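You operate a simulated robot arm through the tools that you are given. There is no shell and no other tool. Be economical: measure what you need, move in short steps, check, and stop when the job is done.

The job below is to be done with a simulated two-armed robot. You get a single attempt, and the scene is never put back.

## Task
Level the balancing stand both ways, then lock its knobs again.
Fine: red lever off; yellow knob for the yellow level, green knob for the green level; leave the blue stand knob and the blue hub lever; red lever on.

Only the result counts: the job must be done as asked and must still hold three seconds after the hand-in. Knocking over, shifting, dropping, spilling or breaking anything else fails it.

## Robot
Two 7-joint arms with two-finger grippers on one trunk, hanging from a carriage that runs on a gantry, over the field with the corners [49.6, -261.9], [49.5, 8.1], [-78.5, 8], [-78.4, -262] (x, y) and turns from -279 to 409 degrees about z. Base frame: it is fixed where the carriage stands at the start and does not move with it; the origin is on the floor, on the carriage's upright axis, x ahead of it, y to its left, z up; the surface under the hand at the start is at about z = 88. Lengths are in cm, angles in degrees, forces in N, time in s.
The left shoulder is at the start at [4, 15.8, 124.2], the right one opposite. With the tool pointing down near the work surface each hand reaches from about 10 to 58 cm from the robot's upright axis, wherever it stands, measured 20 degrees to its own side. Places, roughly: blue stand knob [40, 30, 90]; green stand knob [60, 20, 90]; hub lock lever [50, 30, 100]; level [50, 20, 90]; stand lock lever [50, 10, 100]; yellow stand knob [40, 10, 90]. Payload 1.96 kg a hand.
The tool frame of a hand sits at the grasp point between the pads (the TCP): z along the fingers, y along the line on which they close. The tips reach 2 cm beyond it. Largest opening 7.2 cm; the body of the gripper starts 3.8 cm behind the TCP.
Orientation is told as [roll, pitch, yaw] about the base's x, y, z axes, in that order, counted from this pose: with the fingers straight down and closing along the base's y, the tool's x points along the base's -x, its y along +y and its z along -z.

## Interface
- The arms move only by the tool drive_tool. It takes "left_motion", "right_motion" or both (then of equal length, played together; a hand with none holds still); each is a list of rows, each a list of 7 numbers: the shift along the tool's x, y, z in mm, then the turn, a rotation vector about the tool's x, y, z in degrees, then the gripper command, from -1 (fully open) to 1 (shut), values between in proportion. In form: [[x, y, z, rx, ry, rz, hand], ...]. A call has 1 to 20 rows; each row is the pose to reach, as a shift and turn from the pose commanded when the call began, along the tool's axes at that moment. Rows are played at 5 a second. More than 5 cm and 8.6 degrees between two rows, or a gripper value outside its range, and nothing of the call is played. A pose out of reach is approached as far as the arm can. The call stops where the force on the tool passes 80 N (or 10 N more than at its start, if that is more) or the arm is blocked; 0.2 s more then pass. Each finger travels about 4.5 cm/s and halts on what it meets, pressing with about 26 N; the grip force reading is that of the motor and also rises with nothing between the fingers. The clock runs only during rows and for 0.2 s after the last one: add rows that repeat a pose to give the fingers time. The reply holds the time, the measured pose of the TCP, the force on the tool along the base axes, the opening and the grip force, in the units named above and with some noise, with the torque about the TCP (base axes, N m) and any sound that the robot's microphone picked up, and new pictures: "views" is both (left out), scene, wrist or none (wrist: the cameras of the hands that moved).
- Cameras (640 x 400 px; columns grow to the right, rows downward): "scene" is now at [21.48, 1.43, 158.28]; the picture's right is [0.34, -0.94, 0.00], its down [-0.86, -0.31, -0.42] and it looks along [0.39, 0.14, -0.91] (base axes); focal length 271 px, centre (320, 200). "left" rides on the left gripper at [7.1, -1.9, -8.2] in its tool frame; the picture's right is [0.26, 0.97, 0.00], its down [-0.67, 0.18, -0.72] and it looks along [-0.69, 0.19, 0.70] (tool axes); focal length 280 px, centre (320, 200). "right" rides on the right gripper at [7.1, 1.9, -8.2] in its tool frame; the picture's right is [-0.26, 0.97, 0.00], its down [-0.67, -0.18, -0.72] and it looks along [-0.69, -0.19, 0.70] (tool axes); focal length 280 px, centre (320, 200). There is no depth. A picture from a camera that has moved, and an enlarged one, comes with that camera's place and axes in the base frame and with its lens. The place of the scene camera against the robot may be out by one fixed shift of up to 1.2 cm in any direction.
- move_column(by): slides the trunk up (or, below 0, down) by that many cm; the arms and the scene camera ride with it, the base frame stays. It gives what a move gives, with no picture.
- base_move(legs): drives the robot by 1 to 6 legs, each [ahead, left, turn to the left] in cm, cm and degrees, along the robot's own axes; the way and the turn of a leg run together, so that a leg with both is an arc; at most 150 cm and 180 degrees a leg. The arms and the cameras ride along, it lands a little off, and it stops where it bumps. It keeps to its track: a leg is cut to what the track allows. It gives what a move gives, and a new picture of the scene camera.
- turn_head(pan, tilt): turns the head with the scene camera to pan (to the left, within 86 degrees either way) and tilt (down, from -29 to 69), counted from straight ahead of the robot. It gives what a move gives, and a new picture of the scene camera.
- zoom(camera, box): a new picture of the part [left, top, right, bottom] of that camera's present view, enlarged. No time passes.
- sign_off(): hands the job in; it is judged then, once.

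Go step by step. Nothing tells you exact positions but the pictures and the camera data: compare them with the known pose of the tool, close in by small moves and look again before you grip or let go. The budget is 120 turns and 260 pictures, counting those below and the enlarged ones. Unless the task says otherwise, let go and move clear before handing in, and close with one line.

The tools are called after ">>>" as name(argument=value, ...) on one line, values as JSON. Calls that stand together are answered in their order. drive_tool: Moves the arms, as the interface text tells. Its arguments: {"type":"object","properties":{"left_motion":{"type":"array"},"right_motion":{"type":"array"},"views":{"type":"string","enum":["both","scene","wrist","none"]}},"required":[]} The other tools are called the same way: move_column (by) slides the trunk up or down; base_move (legs) drives the base; turn_head (pan, tilt) turns the head that bears the scene camera; zoom (camera, box) takes an enlarged picture of a part of a camera's view; sign_off () hands the job in.

At the start:

```text
t: 0.0
left_tool_pos: [39.05, 27.56, 126.59]
left_orientation: [0.0, -0.1, 0.0]
left_wrist_force: [0.7, 0.5, 0.8]
left_torque: [0.01, 0.02, 0.02]
left_finger_gap: 7.2
left_finger_force: 0.0
right_tool_pos: [30.74, -4.47, 122.92]
right_orientation: [-0.1, 0.1, 0.1]
right_wrist_force: [0.3, -0.7, -0.1]
right_torque: [0.0, 0.01, -0.04]
right_finger_gap: 7.2
right_finger_force: 0.0
trunk travel left (down, up): [-72.5, 11.5]
robot x, y, heading: [0.28, 0.01, -0.1]
head pan, tilt: [19.7, 65.4]
```

scene: 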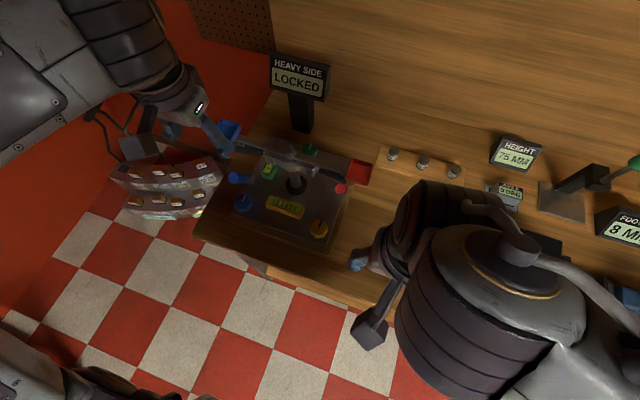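
right: 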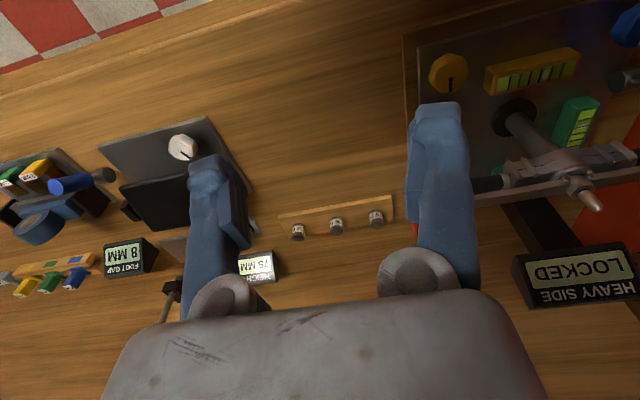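
left: 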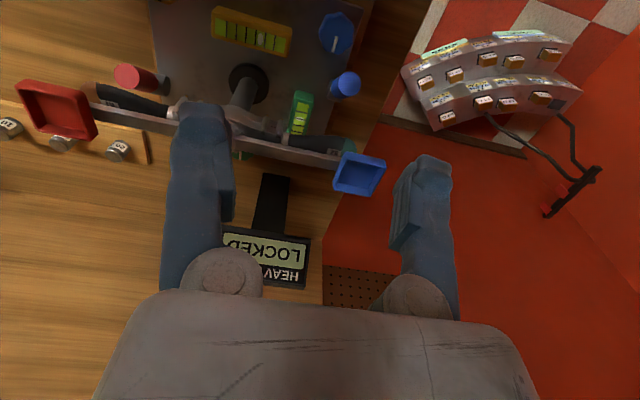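

I see the balance stand with its plate, the yellow and green levels, the knobs and the levers. I'll enlarge the views before I move.

>>> zoom(camera="scene", box=[200, 120, 390, 260])

>>> zoom(camera="left", box=[80, 0, 400, 200])

>>> zoom(camera="right", box=[400, 10, 640, 230])

```text
2.86 times, centred on (295, 190) of scene
camera zoom: at [21.48, 1.43, 158.28], right [0.34, -0.94, 0.0], down [-0.86, -0.31, -0.42], along [0.39, 0.14, -0.91], focal length 775 px, centre (391, 229)
```

zoom: 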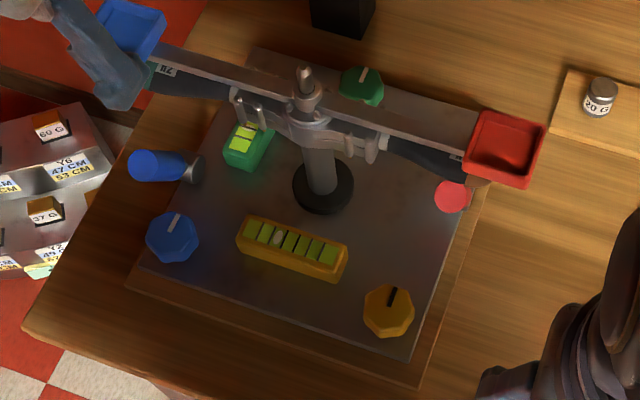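

```text
2.00 times, centred on (240, 100) of left
camera zoom: at [32.02, 25.56, 134.62], right [-0.26, 0.97, 0.0], down [0.67, 0.18, 0.72], along [0.69, 0.19, -0.7], focal length 561 px, centre (480, 400)
```

zoom: 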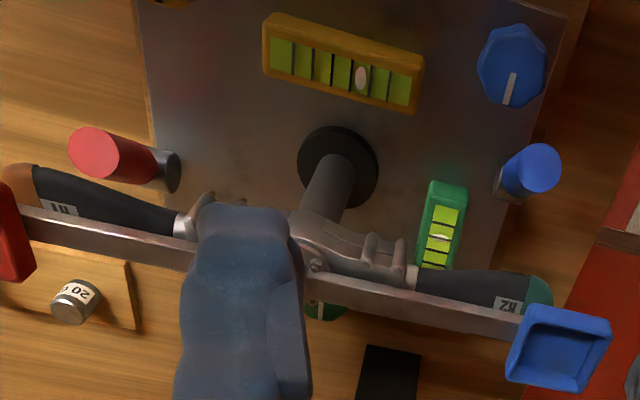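

```text
1.82 times, centred on (520, 120) of right
camera zoom: at [23.69, -2.57, 131.13], right [0.26, 0.97, 0.0], down [0.67, -0.18, 0.72], along [0.69, -0.19, -0.7], focal length 510 px, centre (-44, 346)
```

zoom: 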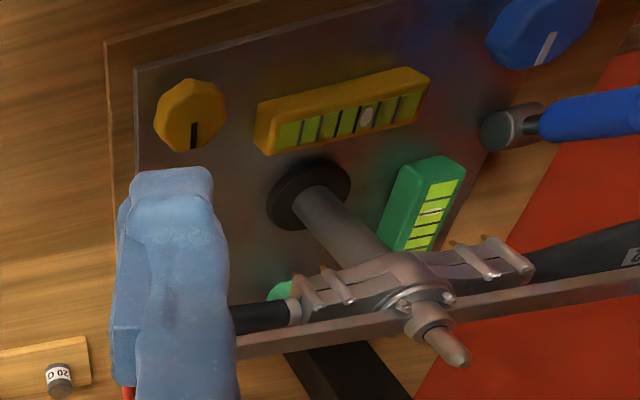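

The stand carries a yellow knob near (43,9), a green one near (65,20) behind the beam, and the red lever near (53,7). I'll back both hands off for clearer views of the levers and beam height.

>>> drive_tool(left_motion=[[40, 20, 0, 0, 0, 0, -1], [80, 40, 0, 0, 0, 0, -1], [120, 60, 0, 0, 0, 0, -1], [140, 80, 0, 0, 0, 0, -1]], right_motion=[[0, 30, 20, 0, 0, 0, -1], [0, 60, 40, 0, 0, 0, -1], [0, 80, 60, 0, 0, 0, -1], [0, 80, 60, 0, 0, 0, -1]])

>>> zoom(camera="right", box=[150, 0, 640, 306])

>>> zoom(camera="left", box=[0, 0, 400, 250])

```text
t: 1.0
left_tool_pos: [32.46, 32.92, 125.06]
left_orientation: [0.0, 0.0, 0.1]
left_wrist_force: [-0.5, -0.5, 0.2]
left_torque: [0.02, -0.04, 0.02]
left_finger_gap: 7.19
left_finger_force: 0.1
left hand out of reach, approached as far as the arm can: row 2, 3, 4
right_tool_pos: [30.81, 3.58, 116.67]
right_orientation: [-0.1, -0.1, 0.0]
right_wrist_force: [1.4, 0.0, -0.5]
right_torque: [-0.02, 0.0, -0.02]
right_finger_gap: 7.21
right_finger_force: 0.0
trunk travel left (down, up): [-72.5, 11.5]
robot x, y, heading: [0.04, -0.18, 0.1]
head pan, tilt: [19.7, 65.4]
camera scene: at [21.48, 1.43, 158.28], right [0.34, -0.94, 0.0], down [-0.86, -0.31, -0.42], along [0.39, 0.14, -0.91], focal length 271 px, centre (320, 200)
camera right: at [23.64, 5.37, 125.02], right [0.26, 0.97, 0.0], down [0.67, -0.18, 0.72], along [0.69, -0.19, -0.7], focal length 280 px, centre (320, 200)
camera left: at [25.28, 30.93, 133.16], right [-0.26, 0.97, 0.0], down [0.67, 0.18, 0.71], along [0.69, 0.19, -0.7], focal length 280 px, centre (320, 200)
```

scene: 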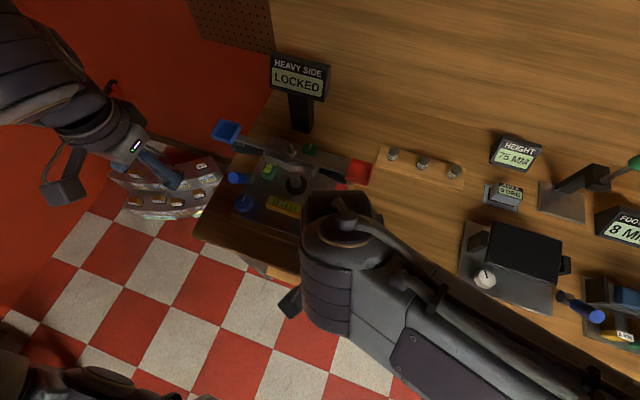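
right: 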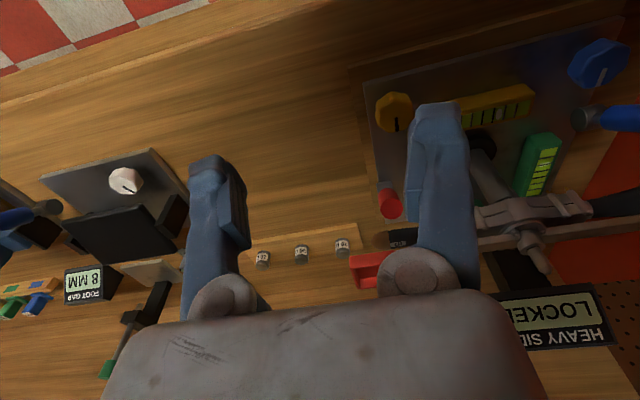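
left: 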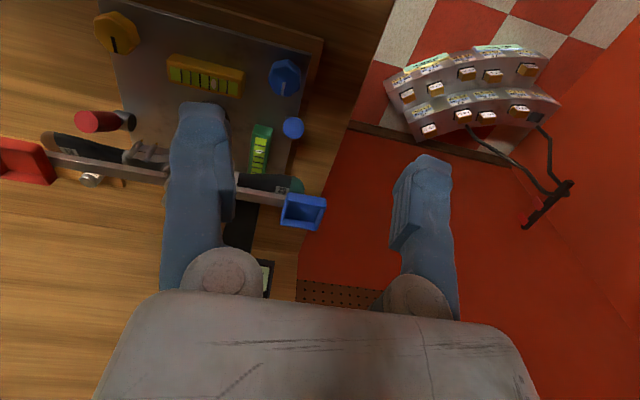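

```text
1.31 times, centred on (395, 153) of right
camera zoom: at [23.64, 5.37, 125.02], right [0.26, 0.97, 0.0], down [0.67, -0.18, 0.72], along [0.69, -0.19, -0.7], focal length 366 px, centre (222, 261)
```

zoom: 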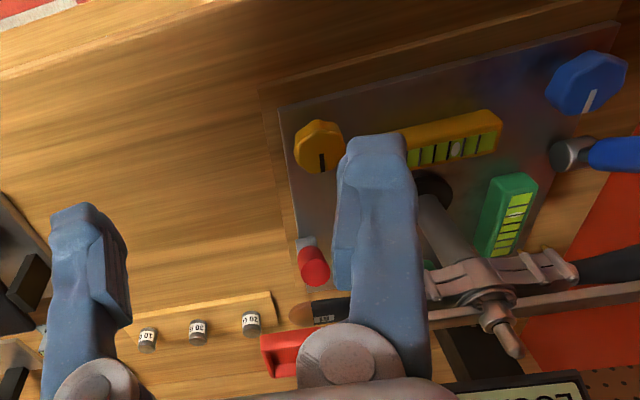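

```text
1.60 times, centred on (200, 125) of left
camera zoom: at [25.28, 30.93, 133.16], right [-0.26, 0.97, 0.0], down [0.67, 0.18, 0.71], along [0.69, 0.19, -0.7], focal length 449 px, centre (512, 320)
```

zoom: 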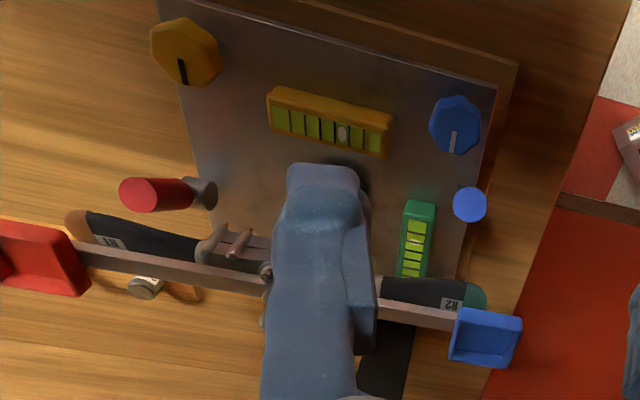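

The red lever runs from its base near (55,7,92) up to a tip near (50.5,7,101), so it tilts toward the robot. I'll bring the right hand closer to see how it is hinged.

>>> drive_tool(right_motion=[[-40, 20, 0, 0, 0, 0, -1], [-70, 35, 0, 0, 0, 0, -1], [-70, 35, 40, 0, 0, 0, -1]], views="wrist")

>>> zoom(camera="right", box=[200, 0, 520, 240])

```text
t: 1.8
left_tool_pos: [32.43, 32.88, 125.02]
left_orientation: [0.0, 0.0, 0.0]
left_wrist_force: [0.4, 0.0, -0.8]
left_torque: [0.01, 0.01, 0.01]
left_finger_gap: 7.22
left_finger_force: 0.1
right_tool_pos: [37.92, 6.96, 112.87]
right_orientation: [0.0, 0.0, 0.1]
right_wrist_force: [-0.2, 0.0, -1.1]
right_torque: [0.01, 0.03, 0.02]
right_finger_gap: 7.18
right_finger_force: 0.0
trunk travel left (down, up): [-72.5, 11.5]
robot x, y, heading: [0.04, 0.14, 0.1]
head pan, tilt: [19.7, 65.4]
camera right: at [30.8, 8.96, 121.05], right [0.26, 0.97, 0.0], down [0.67, -0.18, 0.72], along [0.69, -0.19, -0.7], focal length 280 px, centre (320, 200)
```

right: 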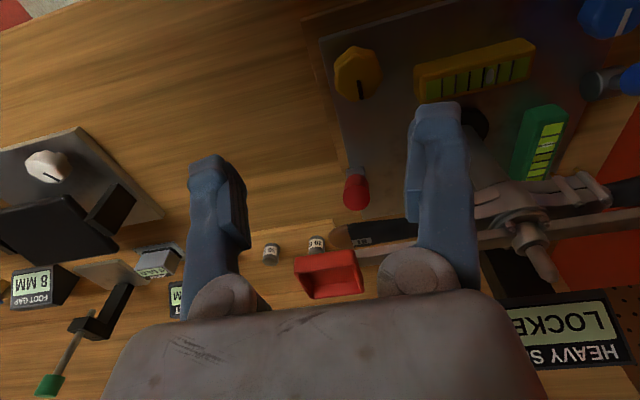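

```text
1.67 times, centred on (360, 120) of right
camera zoom: at [30.8, 8.96, 121.05], right [0.26, 0.97, 0.0], down [0.67, -0.18, 0.72], along [0.69, -0.19, -0.7], focal length 467 px, centre (253, 333)
```

zoom: 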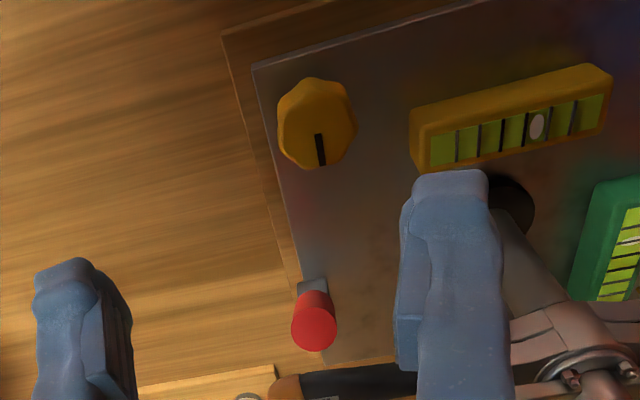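

The tilt looks confirmed, but I want a side view of the lever. I'll turn the left hand to look along -y from high up.

>>> drive_tool(left_motion=[[-20, 0, 0, 0, 0, 8, -1], [-40, 0, 0, 0, 0, 16, -1], [-60, 0, 0, 0, 0, 24, -1], [-80, 0, 0, 0, 0, 32, -1], [-100, 0, 0, 0, 0, 40, -1], [-120, 0, 0, 0, 0, 48, -1], [-140, 0, 0, 0, 0, 56, -1], [-150, 0, 0, 0, 0, 64, -1], [-150, 0, 0, 0, 0, 72, -1], [-150, 0, 0, 0, 0, 80, -1], [-150, 0, 0, 0, 0, 88, -1]], views="wrist")

>>> zoom(camera="left", box=[160, 0, 480, 200])

```text
t: 4.2
left_tool_pos: [47.55, 33.27, 124.73]
left_orientation: [0.0, 0.1, -88.1]
left_wrist_force: [0.3, 0.0, -0.2]
left_torque: [0.05, 0.02, 0.0]
left_finger_gap: 7.16
left_finger_force: 0.1
right_tool_pos: [37.87, 7.11, 113.0]
right_orientation: [0.0, 0.0, -0.1]
right_wrist_force: [0.3, -0.4, 0.4]
right_torque: [-0.04, 0.02, -0.03]
right_finger_gap: 7.19
right_finger_force: 0.0
trunk travel left (down, up): [-72.5, 11.5]
robot x, y, heading: [0.02, -0.11, -0.1]
head pan, tilt: [19.7, 65.4]
camera left: at [45.39, 40.04, 132.94], right [0.96, 0.29, 0.0], down [0.21, -0.67, 0.72], along [0.21, -0.68, -0.7], focal length 280 px, centre (320, 200)
```

left: 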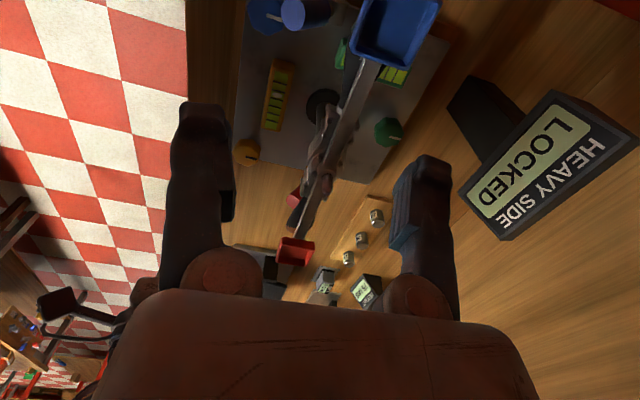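

```text
2.00 times, centred on (320, 100) of left
camera zoom: at [45.39, 40.04, 132.94], right [0.96, 0.29, 0.0], down [0.21, -0.67, 0.72], along [0.21, -0.68, -0.7], focal length 561 px, centre (320, 400)
```

zoom: 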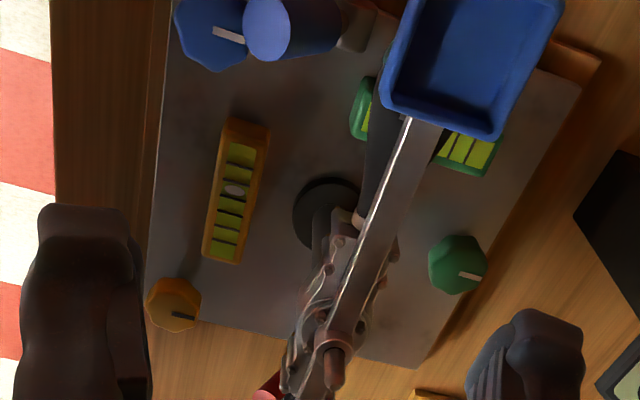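

The rotor and beam run along y at x≈53, z≈107, with the red pan near (53,3.6,107.5) close above the red lever. I'll take a side view of the lever with the right hand from the -y side to plan the clearance.

>>> drive_tool(right_motion=[[-10, -30, 0, 0, 0, -8, -1], [-20, -60, 0, 0, 0, -16, -1], [-40, -90, 0, 0, 0, -24, -1], [-60, -110, 0, 0, 0, -32, -1], [-80, -120, 0, 0, 0, -40, -1], [-100, -120, 0, 0, 0, -48, -1], [-120, -120, 0, 0, 0, -56, -1], [-120, -120, 0, 0, 0, -64, -1], [-120, -120, 0, 0, 0, -72, -1], [-120, -120, 0, 0, 0, -80, -1], [-120, -120, 0, 0, 0, -88, -1]], views="wrist")

>>> zoom(camera="right", box=[160, 0, 480, 200])

```text
t: 6.6
left_tool_pos: [47.69, 33.1, 124.76]
left_orientation: [0.0, 0.0, -88.0]
left_wrist_force: [0.0, -0.2, 0.3]
left_torque: [0.03, 0.01, -0.03]
left_finger_gap: 7.19
left_finger_force: 0.0
right_tool_pos: [49.79, -4.98, 112.91]
right_orientation: [0.0, -0.1, 88.1]
right_wrist_force: [0.4, 0.1, 0.3]
right_torque: [0.03, -0.02, 0.01]
right_finger_gap: 7.16
right_finger_force: 0.1
trunk travel left (down, up): [-72.5, 11.5]
robot x, y, heading: [0.1, 0.15, 0.0]
head pan, tilt: [19.7, 65.4]
camera right: at [47.61, -11.98, 121.11], right [-0.96, 0.29, 0.0], down [0.2, 0.67, 0.72], along [0.21, 0.68, -0.7], focal length 280 px, centre (320, 200)
```

right: 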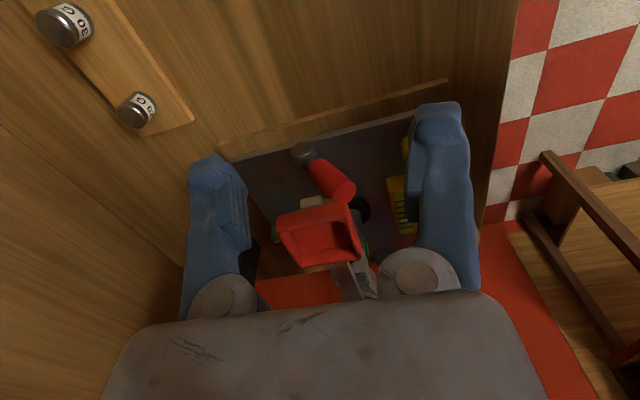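

```text
2.00 times, centred on (320, 100) of right
camera zoom: at [47.61, -11.98, 121.11], right [-0.96, 0.29, 0.0], down [0.2, 0.67, 0.72], along [0.21, 0.68, -0.7], focal length 561 px, centre (320, 400)
```

zoom: 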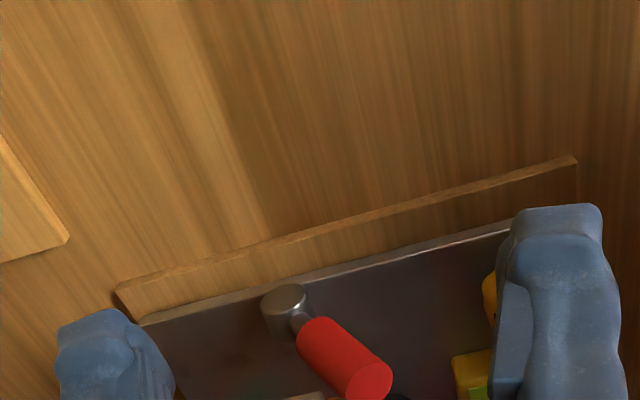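

I need a bigger look at the lever's base joint.

>>> zoom(camera="right", box=[270, 120, 390, 220])

>>> zoom(camera="left", box=[240, 0, 380, 60])

>>> zoom(camera="scene", box=[220, 140, 380, 240])

```text
4.00 times, centred on (330, 170) of right
camera zoom: at [47.61, -11.98, 121.11], right [-0.96, 0.29, 0.0], down [0.2, 0.67, 0.72], along [0.21, 0.68, -0.7], focal length 1122 px, centre (280, 320)
```

zoom: 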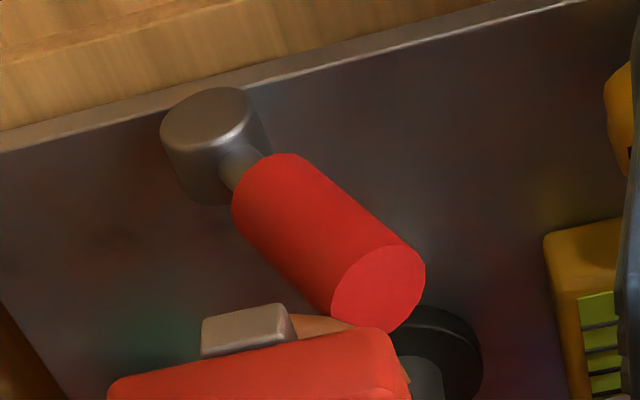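

```text
4.57 times, centred on (310, 30) of left
camera zoom: at [45.38, 40.03, 132.93], right [0.96, 0.3, 0.0], down [0.21, -0.67, 0.72], along [0.21, -0.68, -0.7], focal length 1282 px, centre (366, 977)
```

zoom: 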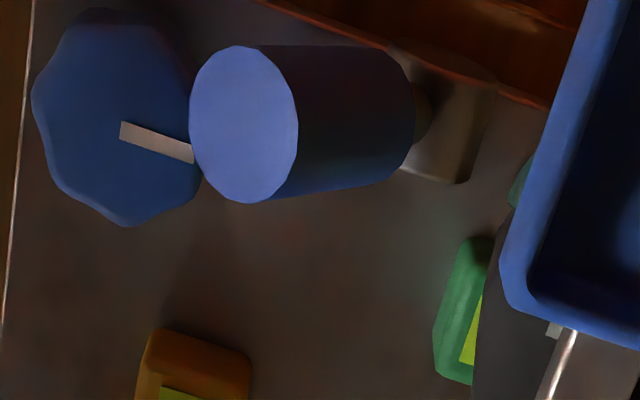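

```text
4.00 times, centred on (300, 190) of scene
camera zoom: at [21.48, 1.43, 158.28], right [0.34, -0.94, 0.0], down [-0.86, -0.31, -0.42], along [0.39, 0.14, -0.91], focal length 1085 px, centre (400, 240)
```

zoom: 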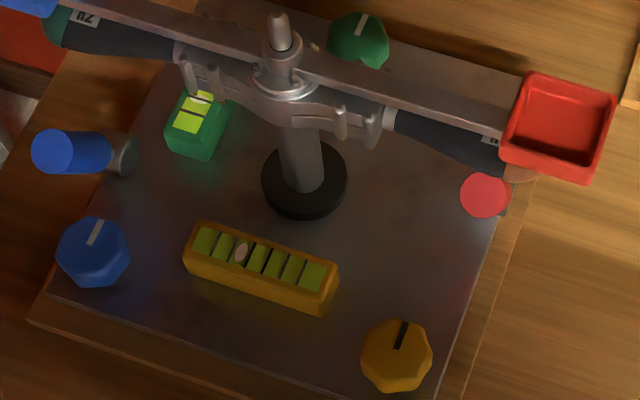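

The hub cylinders lie along y, so the levers swing in the x-z plane and the red one is tilted about 30° toward the robot. I'll come in from the -y side with the fingers nearly horizontal, straddling the lever below the pan. First I'll pre-position.

>>> drive_tool(right_motion=[[20, -10, 0, 0, -8, 0, -1], [40, -28, 0, 0, -16, 0, -0.3], [60, -28, 30, 0, -24, 0, -0.3], [60, -28, 60, 0, -26, 0, -0.3], [60, -28, 100, 0, -26, 0, -0.3], [60, -28, 135, 0, -26, 0, -0.3], [60, -28, 135, 0, -26, 0, -0.3]])

```text
t: 8.2
left_tool_pos: [47.65, 33.15, 124.76]
left_orientation: [0.0, 0.0, -88.0]
left_wrist_force: [0.2, 0.0, -0.7]
left_torque: [0.01, 0.01, 0.0]
left_finger_gap: 7.18
left_finger_force: 0.0
right_tool_pos: [52.3, -11.01, 99.4]
right_orientation: [0.1, -26.0, 88.1]
right_wrist_force: [0.7, 0.5, 0.2]
right_torque: [0.0, 0.01, 0.01]
right_finger_gap: 4.67
right_finger_force: 0.0
trunk travel left (down, up): [-72.5, 11.5]
robot x, y, heading: [-0.03, -0.01, -0.2]
head pan, tilt: [19.7, 65.4]
camera scene: at [21.48, 1.43, 158.28], right [0.34, -0.94, 0.0], down [-0.86, -0.31, -0.42], along [0.39, 0.14, -0.91], focal length 271 px, centre (320, 200)
camera right: at [50.05, -21.01, 103.59], right [-0.96, 0.27, 0.12], down [0.19, 0.29, 0.94], along [0.22, 0.92, -0.32], focal length 280 px, centre (320, 200)
```

scene: 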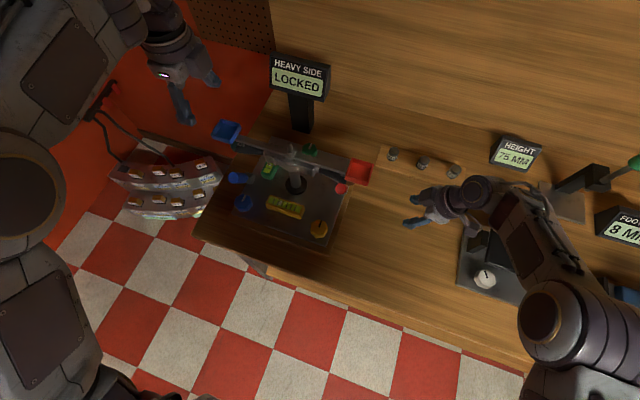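
right: 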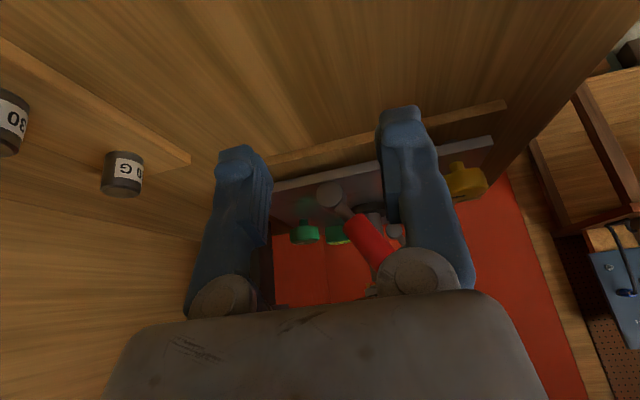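

The view is clear but the fingers still point too steeply. I'll pitch another 36° and look again.

>>> zoom(camera="right", box=[260, 120, 420, 300])

>>> drive_tool(right_motion=[[0, 0, 0, 0, -8, 0, -0.3], [0, 0, 0, 0, -16, 0, -0.3], [0, 0, 0, 0, -24, 0, -0.3], [0, 0, 0, 0, -32, 0, -0.3], [0, 0, 0, 0, -38, 0, -0.3]])

>>> zoom(camera="right", box=[220, 120, 460, 320])

```text
2.22 times, centred on (340, 210) of right
camera zoom: at [50.05, -21.01, 103.59], right [-0.96, 0.27, 0.12], down [0.19, 0.29, 0.94], along [0.22, 0.92, -0.32], focal length 623 px, centre (276, 178)
```

zoom: 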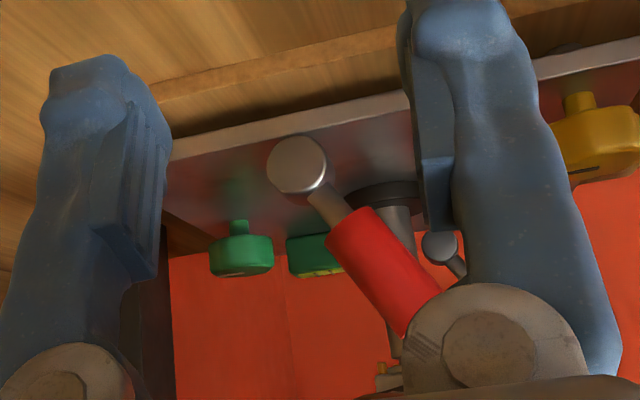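

```text
t: 9.4
left_tool_pos: [47.59, 33.28, 124.87]
left_orientation: [0.0, 0.1, -88.0]
left_wrist_force: [-0.3, -0.2, -1.2]
left_torque: [0.01, 0.0, -0.02]
left_finger_gap: 7.18
left_finger_force: 0.1
right_tool_pos: [52.44, -11.08, 99.4]
right_orientation: [-0.1, -64.1, 88.1]
right_wrist_force: [-0.1, -0.4, 0.5]
right_torque: [-0.02, 0.04, -0.02]
right_finger_gap: 4.67
right_finger_force: 0.1
trunk travel left (down, up): [-72.5, 11.5]
robot x, y, heading: [-0.12, -0.3, -0.2]
head pan, tilt: [19.7, 65.4]
camera scene: at [21.48, 1.43, 158.29], right [0.34, -0.94, 0.0], down [-0.86, -0.31, -0.42], along [0.39, 0.14, -0.91], focal length 271 px, centre (320, 200)
camera right: at [50.03, -21.5, 96.63], right [-0.96, 0.15, 0.24], down [0.17, -0.36, 0.92], along [0.22, 0.92, 0.32], focal length 280 px, centre (320, 200)
```

scene: 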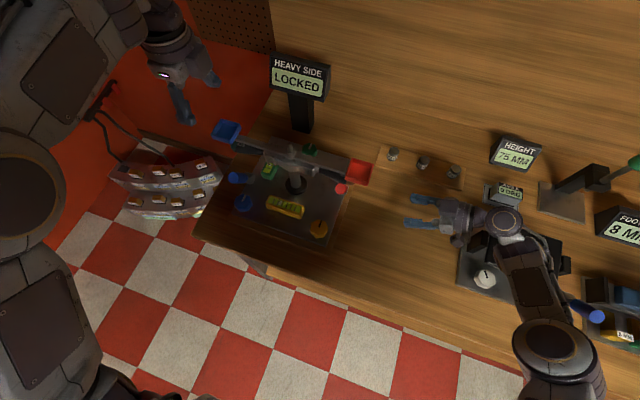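
right: 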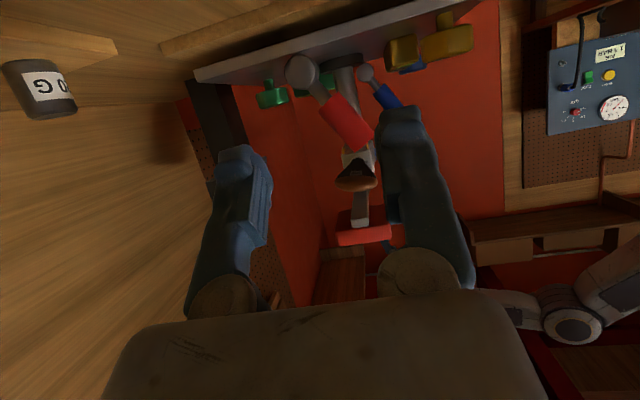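

```text
2.00 times, centred on (340, 220) of right
camera zoom: at [50.03, -21.5, 96.63], right [-0.96, 0.15, 0.24], down [0.17, -0.36, 0.92], along [0.22, 0.92, 0.32], focal length 561 px, centre (280, 160)
```

zoom: 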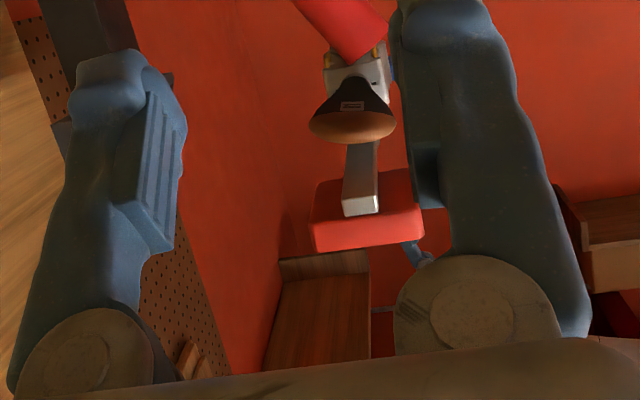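

The side view shows the hub at about (55.3,6.5,93.6) and the lever tip at (51.1,7.2,101), with the blade bottom at z≈102.3. I'll drop to z 97.5, open wider and move in most of the way.

>>> drive_tool(right_motion=[[17, -3, 8, 0, 0, 0, -0.67], [-2, -3, 47, 0, 0, 0, -0.67], [-21, -3, 86, 0, 0, 0, -0.67], [-40, -3, 125, 0, 0, 0, -0.67]], views="wrist")

>>> zoom(camera="right", box=[200, 0, 480, 200])

>>> zoom(camera="scene", box=[240, 120, 440, 240])

```text
t: 10.4
left_tool_pos: [47.59, 33.25, 124.86]
left_orientation: [0.0, 0.0, -88.1]
left_wrist_force: [-0.2, 0.3, 0.2]
left_torque: [0.02, 0.01, 0.02]
left_finger_gap: 7.2
left_finger_force: 0.1
right_tool_pos: [53.07, 1.95, 97.67]
right_orientation: [0.0, -64.0, 87.9]
right_wrist_force: [0.3, 0.0, -0.5]
right_torque: [-0.01, -0.03, 0.03]
right_finger_gap: 6.0
right_finger_force: 0.1
trunk travel left (down, up): [-72.5, 11.5]
robot x, y, heading: [-0.19, 0.33, 0.2]
head pan, tilt: [19.7, 65.4]
camera right: at [50.76, -8.43, 94.83], right [-0.96, 0.15, 0.24], down [0.17, -0.35, 0.92], along [0.22, 0.92, 0.31], focal length 280 px, centre (320, 200)
```

right: 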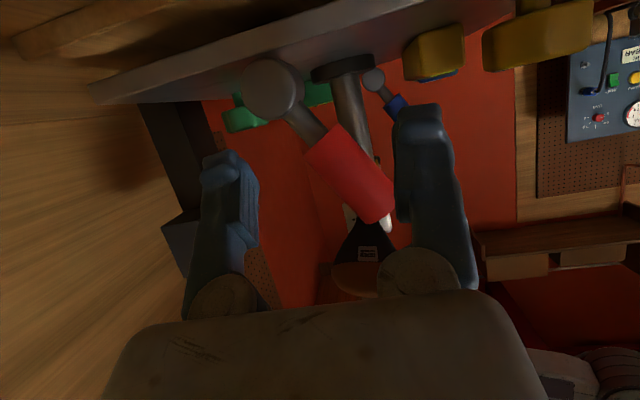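

```text
2.00 times, centred on (340, 100) of right
camera zoom: at [50.76, -8.43, 94.83], right [-0.96, 0.15, 0.24], down [0.17, -0.35, 0.92], along [0.22, 0.92, 0.31], focal length 561 px, centre (280, 400)
```

zoom: 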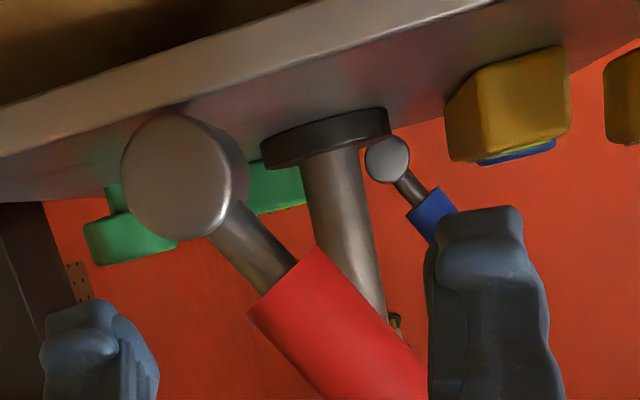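

```text
3.20 times, centred on (340, 180) of scene
camera zoom: at [21.48, 1.43, 158.28], right [0.34, -0.94, 0.0], down [-0.86, -0.31, -0.42], along [0.39, 0.14, -0.91], focal length 868 px, centre (256, 264)
```

zoom: 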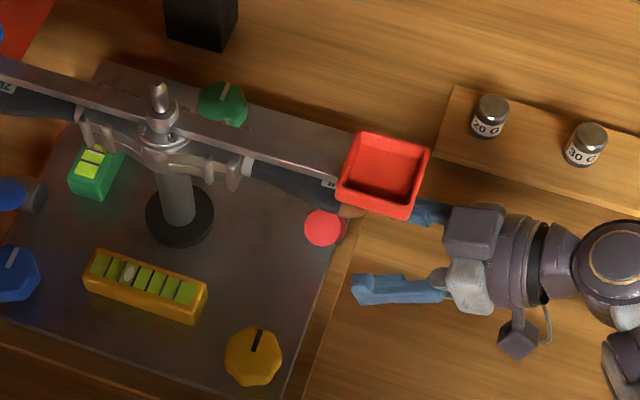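

The fingers line up either side of the lever, so I'll move in the last 4.4 cm. Then I'll push it gently in +x.

>>> drive_tool(right_motion=[[-10, 0, 20, 0, 0, 0, -0.67], [-19, 0, 40, 0, 0, 0, -0.67], [-19, -12, 40, 0, 0, 0, -0.67], [-19, -12, 40, 0, 0, 0, -0.67]], views="wrist")

```text
t: 11.4
left_tool_pos: [47.57, 33.1, 124.81]
left_orientation: [0.0, 0.0, -88.1]
left_wrist_force: [-0.1, -0.2, -0.1]
left_torque: [0.02, 0.02, 0.0]
left_finger_gap: 7.2
left_finger_force: 0.1
right_tool_pos: [52.99, 6.32, 97.81]
right_orientation: [0.1, -64.2, 88.1]
right_wrist_force: [0.7, -0.9, -0.4]
right_torque: [-0.01, -0.01, 0.0]
right_finger_gap: 6.02
right_finger_force: 0.1
right hand out of reach, approached as far as the arm can: row 3, 4
trunk travel left (down, up): [-72.5, 11.5]
robot x, y, heading: [-0.12, 0.1, 0.0]
head pan, tilt: [19.7, 65.4]
camera right: at [50.74, -4.04, 94.95], right [-0.96, 0.15, 0.24], down [0.17, -0.36, 0.92], along [0.22, 0.92, 0.32], focal length 280 px, centre (320, 200)
```

right: 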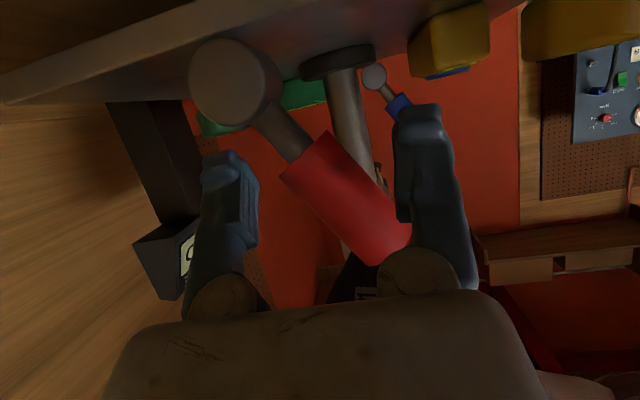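

The hand ran out of reach, so I'll withdraw and draw it back in x. Then I'll drive the base 12 cm ahead.

>>> drive_tool(right_motion=[[20, 0, -40, 0, 0, 0, -0.67], [40, 0, -80, 0, 0, 0, -0.67], [62, 0, -127, 0, 0, 0, -0.67], [62, 40, -127, 0, 0, 0, -0.67], [62, 80, -127, 0, 0, 0, -0.67], [62, 120, -127, 0, 0, 0, -0.67]], views="none")

>>> base_move(legs=[[12, 0, 0]])

```text
refused: row 3 steps farther than a row can; nothing moved
```

```text
t: 12.5
left_tool_pos: [55.14, 33.08, 124.79]
left_orientation: [-0.2, 0.1, -88.1]
left_wrist_force: [-1.4, -0.2, -0.1]
left_torque: [-0.02, -0.01, -0.03]
left_finger_gap: 7.22
left_finger_force: 0.1
right_tool_pos: [59.46, 6.79, 97.44]
right_orientation: [3.7, -64.4, 86.7]
right_wrist_force: [-13.6, -5.0, 0.9]
right_torque: [-0.03, 0.09, 0.19]
right_finger_gap: 6.98
right_finger_force: 7.7
trunk travel left (down, up): [-72.5, 11.5]
robot x, y, heading: [7.88, -0.29, -0.0]
head pan, tilt: [19.7, 65.4]
stopped in leg 1: the force on the tool passed its limit at 116 N (the readings are from after the stop); the commanded pose is now the measured one
camera scene: at [28.98, 1.34, 158.23], right [0.34, -0.94, 0.0], down [-0.86, -0.31, -0.41], along [0.39, 0.14, -0.91], focal length 271 px, centre (320, 200)
```

scene: 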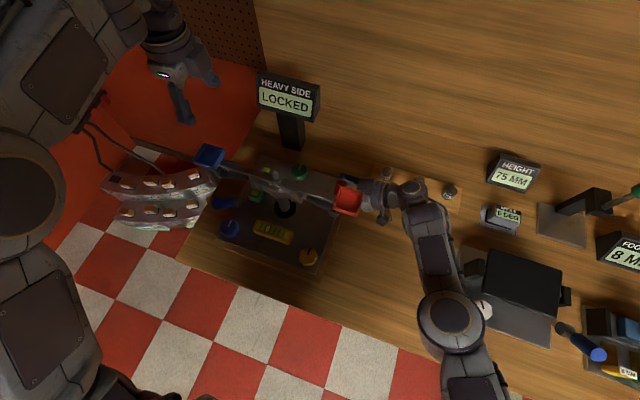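

My withdrawal was refused because of an oversized step. I had sent the base drive in the same batch, so it went ahead with the hand still around the lever and pushed to 116 N. That was my mistake, and I won't batch dependent moves again. I need to check what it did before moving anything.

>>> zoom(camera="right", box=[0, 0, 640, 400])

>>> zoom(camera="scene", box=[180, 130, 420, 280])

```text
1.00 times, centred on (320, 200) of right (not enlarged: the box is as wide or as high as the picture)
camera zoom: at [57.39, -3.71, 94.64], right [-0.96, 0.11, 0.26], down [0.21, -0.36, 0.91], along [0.2, 0.93, 0.32], focal length 280 px, centre (320, 200)
```

zoom: 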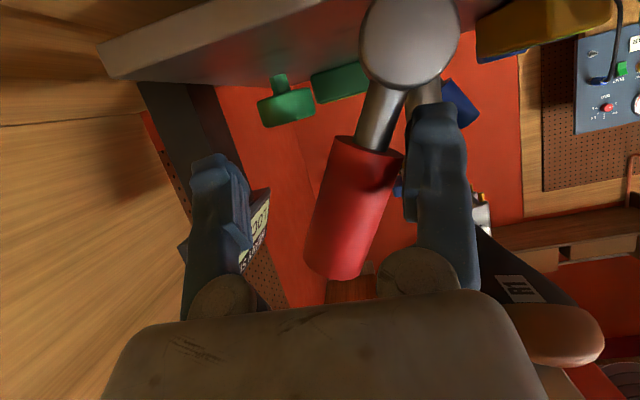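

```text
2.67 times, centred on (300, 205) of scene
camera zoom: at [28.98, 1.34, 158.23], right [0.34, -0.94, 0.0], down [-0.86, -0.31, -0.41], along [0.39, 0.14, -0.91], focal length 724 px, centre (373, 187)
```

zoom: 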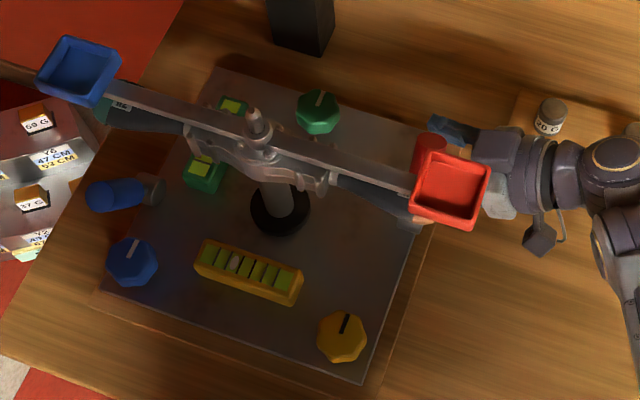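

The lever has been thrown to the +x side. The knobs and pans measure within about 0.3 cm of where they were, so the stand doesn't seem to have shifted. I'll ease off 0.6 cm and withdraw in -y.

>>> drive_tool(right_motion=[[0, 7, 0, 0, 0, 0, -0.8], [10, 8, -20, 0, 0, 0, -0.8], [28, 8, -58, 0, 0, 0, -0.8], [46, 8, -96, 0, 0, 0, -0.8], [64, 8, -134, 0, 0, 0, -0.8]])

>>> zoom(camera="right", box=[200, 0, 520, 220])

>>> zoom(camera="scene", box=[180, 130, 420, 280])

```text
t: 13.7
left_tool_pos: [55.38, 33.13, 124.86]
left_orientation: [0.0, 0.1, -88.1]
left_wrist_force: [0.1, -0.4, 0.0]
left_torque: [-0.02, 0.01, -0.03]
left_finger_gap: 7.17
left_finger_force: 0.1
right_tool_pos: [59.07, -8.06, 97.67]
right_orientation: [3.0, -64.4, 87.1]
right_wrist_force: [0.6, 0.1, -0.2]
right_torque: [0.03, 0.0, -0.02]
right_finger_gap: 6.48
right_finger_force: 0.0
trunk travel left (down, up): [-72.5, 11.5]
robot x, y, heading: [7.44, 0.03, -0.1]
head pan, tilt: [19.7, 65.4]
camera scene: at [29.09, 1.38, 158.28], right [0.34, -0.94, 0.0], down [-0.86, -0.31, -0.42], along [0.39, 0.14, -0.91], focal length 271 px, centre (320, 200)
camera right: at [57.0, -18.53, 94.85], right [-0.96, 0.12, 0.26], down [0.2, -0.36, 0.91], along [0.2, 0.93, 0.32], focal length 280 px, centre (320, 200)
```

scene: 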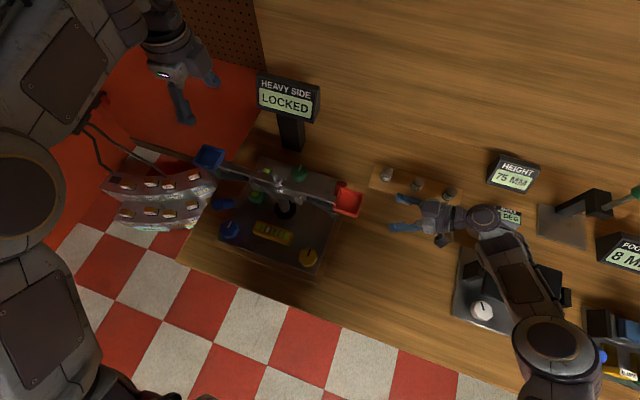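
right: 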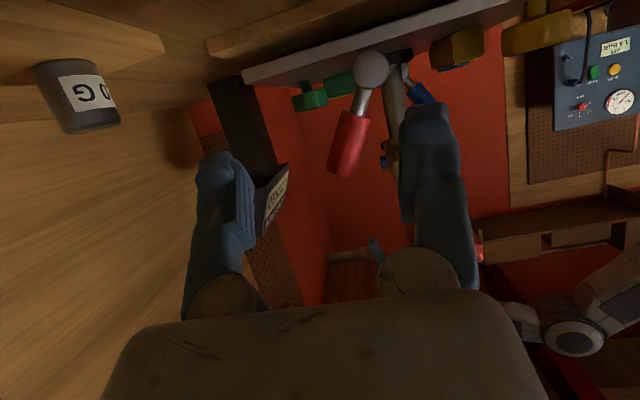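

```text
1.82 times, centred on (360, 110) of right
camera zoom: at [57.0, -18.53, 94.85], right [-0.96, 0.12, 0.26], down [0.2, -0.36, 0.91], along [0.2, 0.93, 0.32], focal length 510 px, centre (247, 364)
```

zoom: 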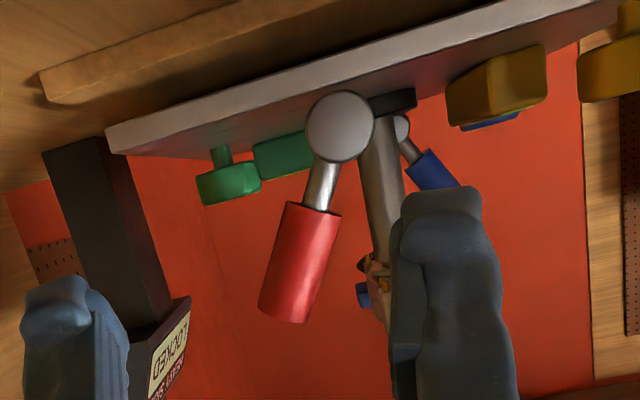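

```text
2.67 times, centred on (300, 205) of scene
camera zoom: at [29.09, 1.38, 158.28], right [0.34, -0.94, 0.0], down [-0.86, -0.31, -0.42], along [0.39, 0.14, -0.91], focal length 724 px, centre (373, 187)
```

zoom: 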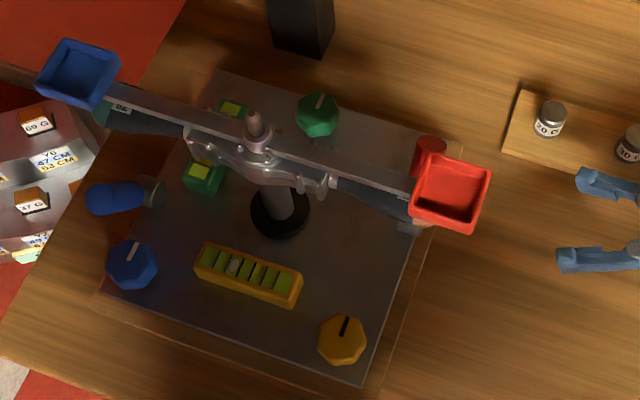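

The lever now rests tilted +30° (off), and nothing else has moved. Next I'll lift the right hand, bring it back to fingers-down and hover over the yellow knob near (41.6,9.2).

>>> drive_tool(right_motion=[[-43, 0, -20, 0, 0, 0, -0.8], [-86, 0, -40, 0, 0, 0, -0.9], [-129, 0, -62, 0, 0, 0, -1], [-129, 45, -62, 0, 8, 0, -1], [-129, 90, -62, 0, 16, 0, -1], [-129, 135, -62, 0, 24, 0, -1], [-129, 175, -62, 0, 32, 0, -1], [-145, 180, -28, 0, 40, 0, -1], [-160, 180, 4, 0, 48, 0, -1], [-176, 180, 38, 0, 56, 0, -1], [-190, 180, 68, 0, 64, 0, -1], [-203, 180, 94, 0, 64, 0, -1], [-203, 180, 94, 0, 64, 0, -1]])

>>> zoom(camera="right", box=[160, 0, 480, 200])

```text
t: 16.5
left_tool_pos: [55.26, 33.06, 124.87]
left_orientation: [0.1, 0.0, -88.0]
left_wrist_force: [0.3, 1.2, 0.6]
left_torque: [0.02, -0.02, 0.03]
left_finger_gap: 7.21
left_finger_force: 0.1
right_tool_pos: [42.25, 8.72, 113.5]
right_orientation: [1.5, -2.8, 88.1]
right_wrist_force: [-0.2, 0.0, -0.5]
right_torque: [0.01, 0.03, -0.01]
right_finger_gap: 7.2
right_finger_force: 0.0
trunk travel left (down, up): [-72.5, 11.5]
robot x, y, heading: [7.55, 0.08, -0.0]
head pan, tilt: [19.7, 65.4]
camera scene: at [29.09, 1.38, 158.28], right [0.34, -0.94, 0.0], down [-0.86, -0.31, -0.42], along [0.39, 0.14, -0.91], focal length 271 px, centre (320, 200)
camera right: at [40.29, 1.34, 121.36], right [-0.96, 0.29, 0.04], down [0.22, 0.63, 0.74], along [0.19, 0.72, -0.67], focal length 280 px, centre (320, 200)
```

scene: 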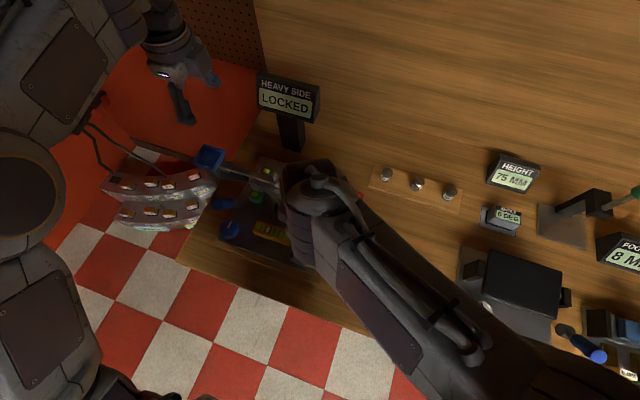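
right: 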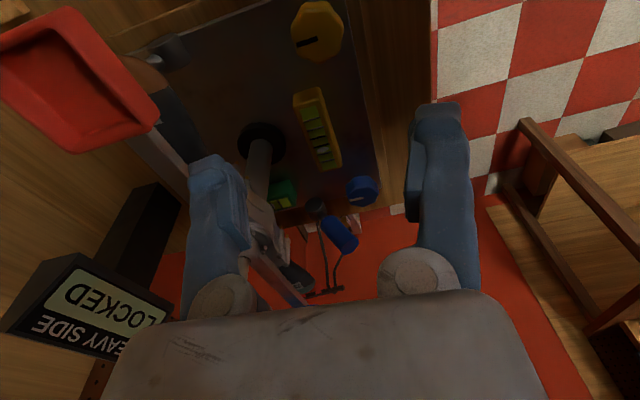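

```text
2.00 times, centred on (320, 100) of right
camera zoom: at [40.29, 1.34, 121.36], right [-0.96, 0.29, 0.04], down [0.22, 0.63, 0.74], along [0.19, 0.72, -0.67], focal length 561 px, centre (320, 400)
```

zoom: 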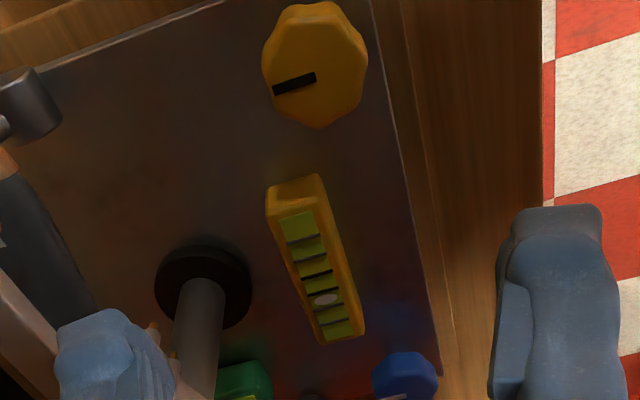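

The knob is at about (41.9,9.4,95) and 4.4 cm wide. I'll straighten the hand and go most of the way down.

>>> drive_tool(right_motion=[[0, 0, 30, 1.5, 2.8, 0, -1], [2, 0, 75, 1.5, 2.8, 0, -1], [3, 0, 115, 1.5, 2.8, 0, -1], [3, 0, 115, 1.5, 2.8, 0, -1]], views="wrist")

```text
t: 17.5
left_tool_pos: [55.24, 33.09, 124.91]
left_orientation: [0.0, 0.1, -88.0]
left_wrist_force: [-0.5, -0.4, 0.4]
left_torque: [-0.01, -0.02, 0.0]
left_finger_gap: 7.21
left_finger_force: 0.1
right_tool_pos: [41.07, 8.84, 100.75]
right_orientation: [-0.2, 2.4, 89.9]
right_wrist_force: [0.2, 0.7, 1.0]
right_torque: [-0.04, 0.05, -0.02]
right_finger_gap: 7.21
right_finger_force: 0.1
trunk travel left (down, up): [-72.5, 11.5]
robot x, y, heading: [7.66, -0.16, -0.4]
head pan, tilt: [19.7, 65.4]
camera right: at [39.09, 2.1, 109.21], right [-0.96, 0.26, -0.01], down [0.18, 0.7, 0.69], along [0.19, 0.66, -0.73], focal length 280 px, centre (320, 200)
```

right: 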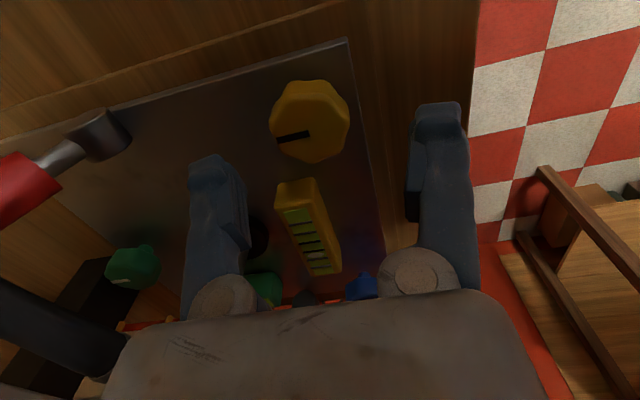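

I'm nearly aligned. I'll correct 0.8 cm in x and the small pitch, then descend so the tips reach z≈93.2.

>>> drive_tool(right_motion=[[-4, -8, 0, 0, -2.4, 0, -1], [-5, -8, 35, 0, -2.4, 0, -1], [-5.7, -8, 55, 0, -2.4, 0, -1], [-5.7, -8, 55, 0, -2.4, 0, -1]], views="wrist")

>>> zoom(camera="right", box=[180, 80, 480, 280])

```text
t: 18.5
left_tool_pos: [55.22, 33.08, 124.79]
left_orientation: [-0.1, 0.0, -88.1]
left_wrist_force: [-0.6, 0.0, -0.2]
left_torque: [-0.04, 0.01, -0.02]
left_finger_gap: 7.21
left_finger_force: 0.0
right_tool_pos: [41.96, 9.35, 95.24]
right_orientation: [-0.3, -0.1, 89.8]
right_wrist_force: [-1.0, -0.3, 0.9]
right_torque: [0.0, -0.04, -0.01]
right_finger_gap: 7.19
right_finger_force: 0.1
trunk travel left (down, up): [-72.5, 11.5]
robot x, y, heading: [7.65, -0.12, -0.1]
head pan, tilt: [19.7, 65.4]
camera right: at [40.02, 2.24, 103.46], right [-0.96, 0.27, 0.0], down [0.18, 0.67, 0.72], along [0.19, 0.69, -0.7], focal length 280 px, centre (320, 200)
```

right: 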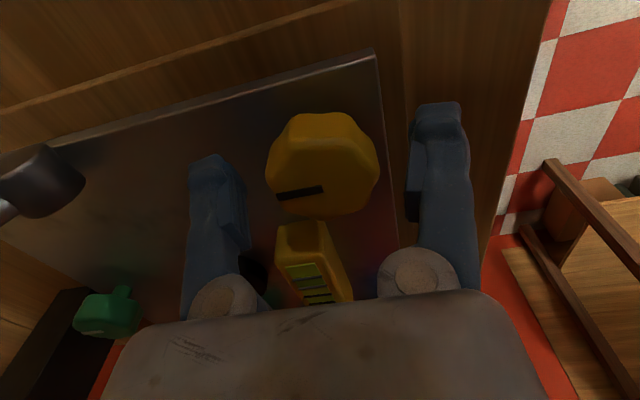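

```text
2.00 times, centred on (330, 180) of right
camera zoom: at [40.02, 2.24, 103.46], right [-0.96, 0.27, 0.0], down [0.18, 0.67, 0.72], along [0.19, 0.69, -0.7], focal length 561 px, centre (300, 240)
```

zoom: 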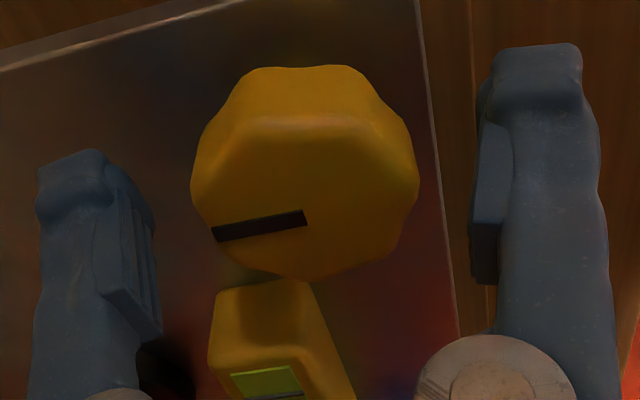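

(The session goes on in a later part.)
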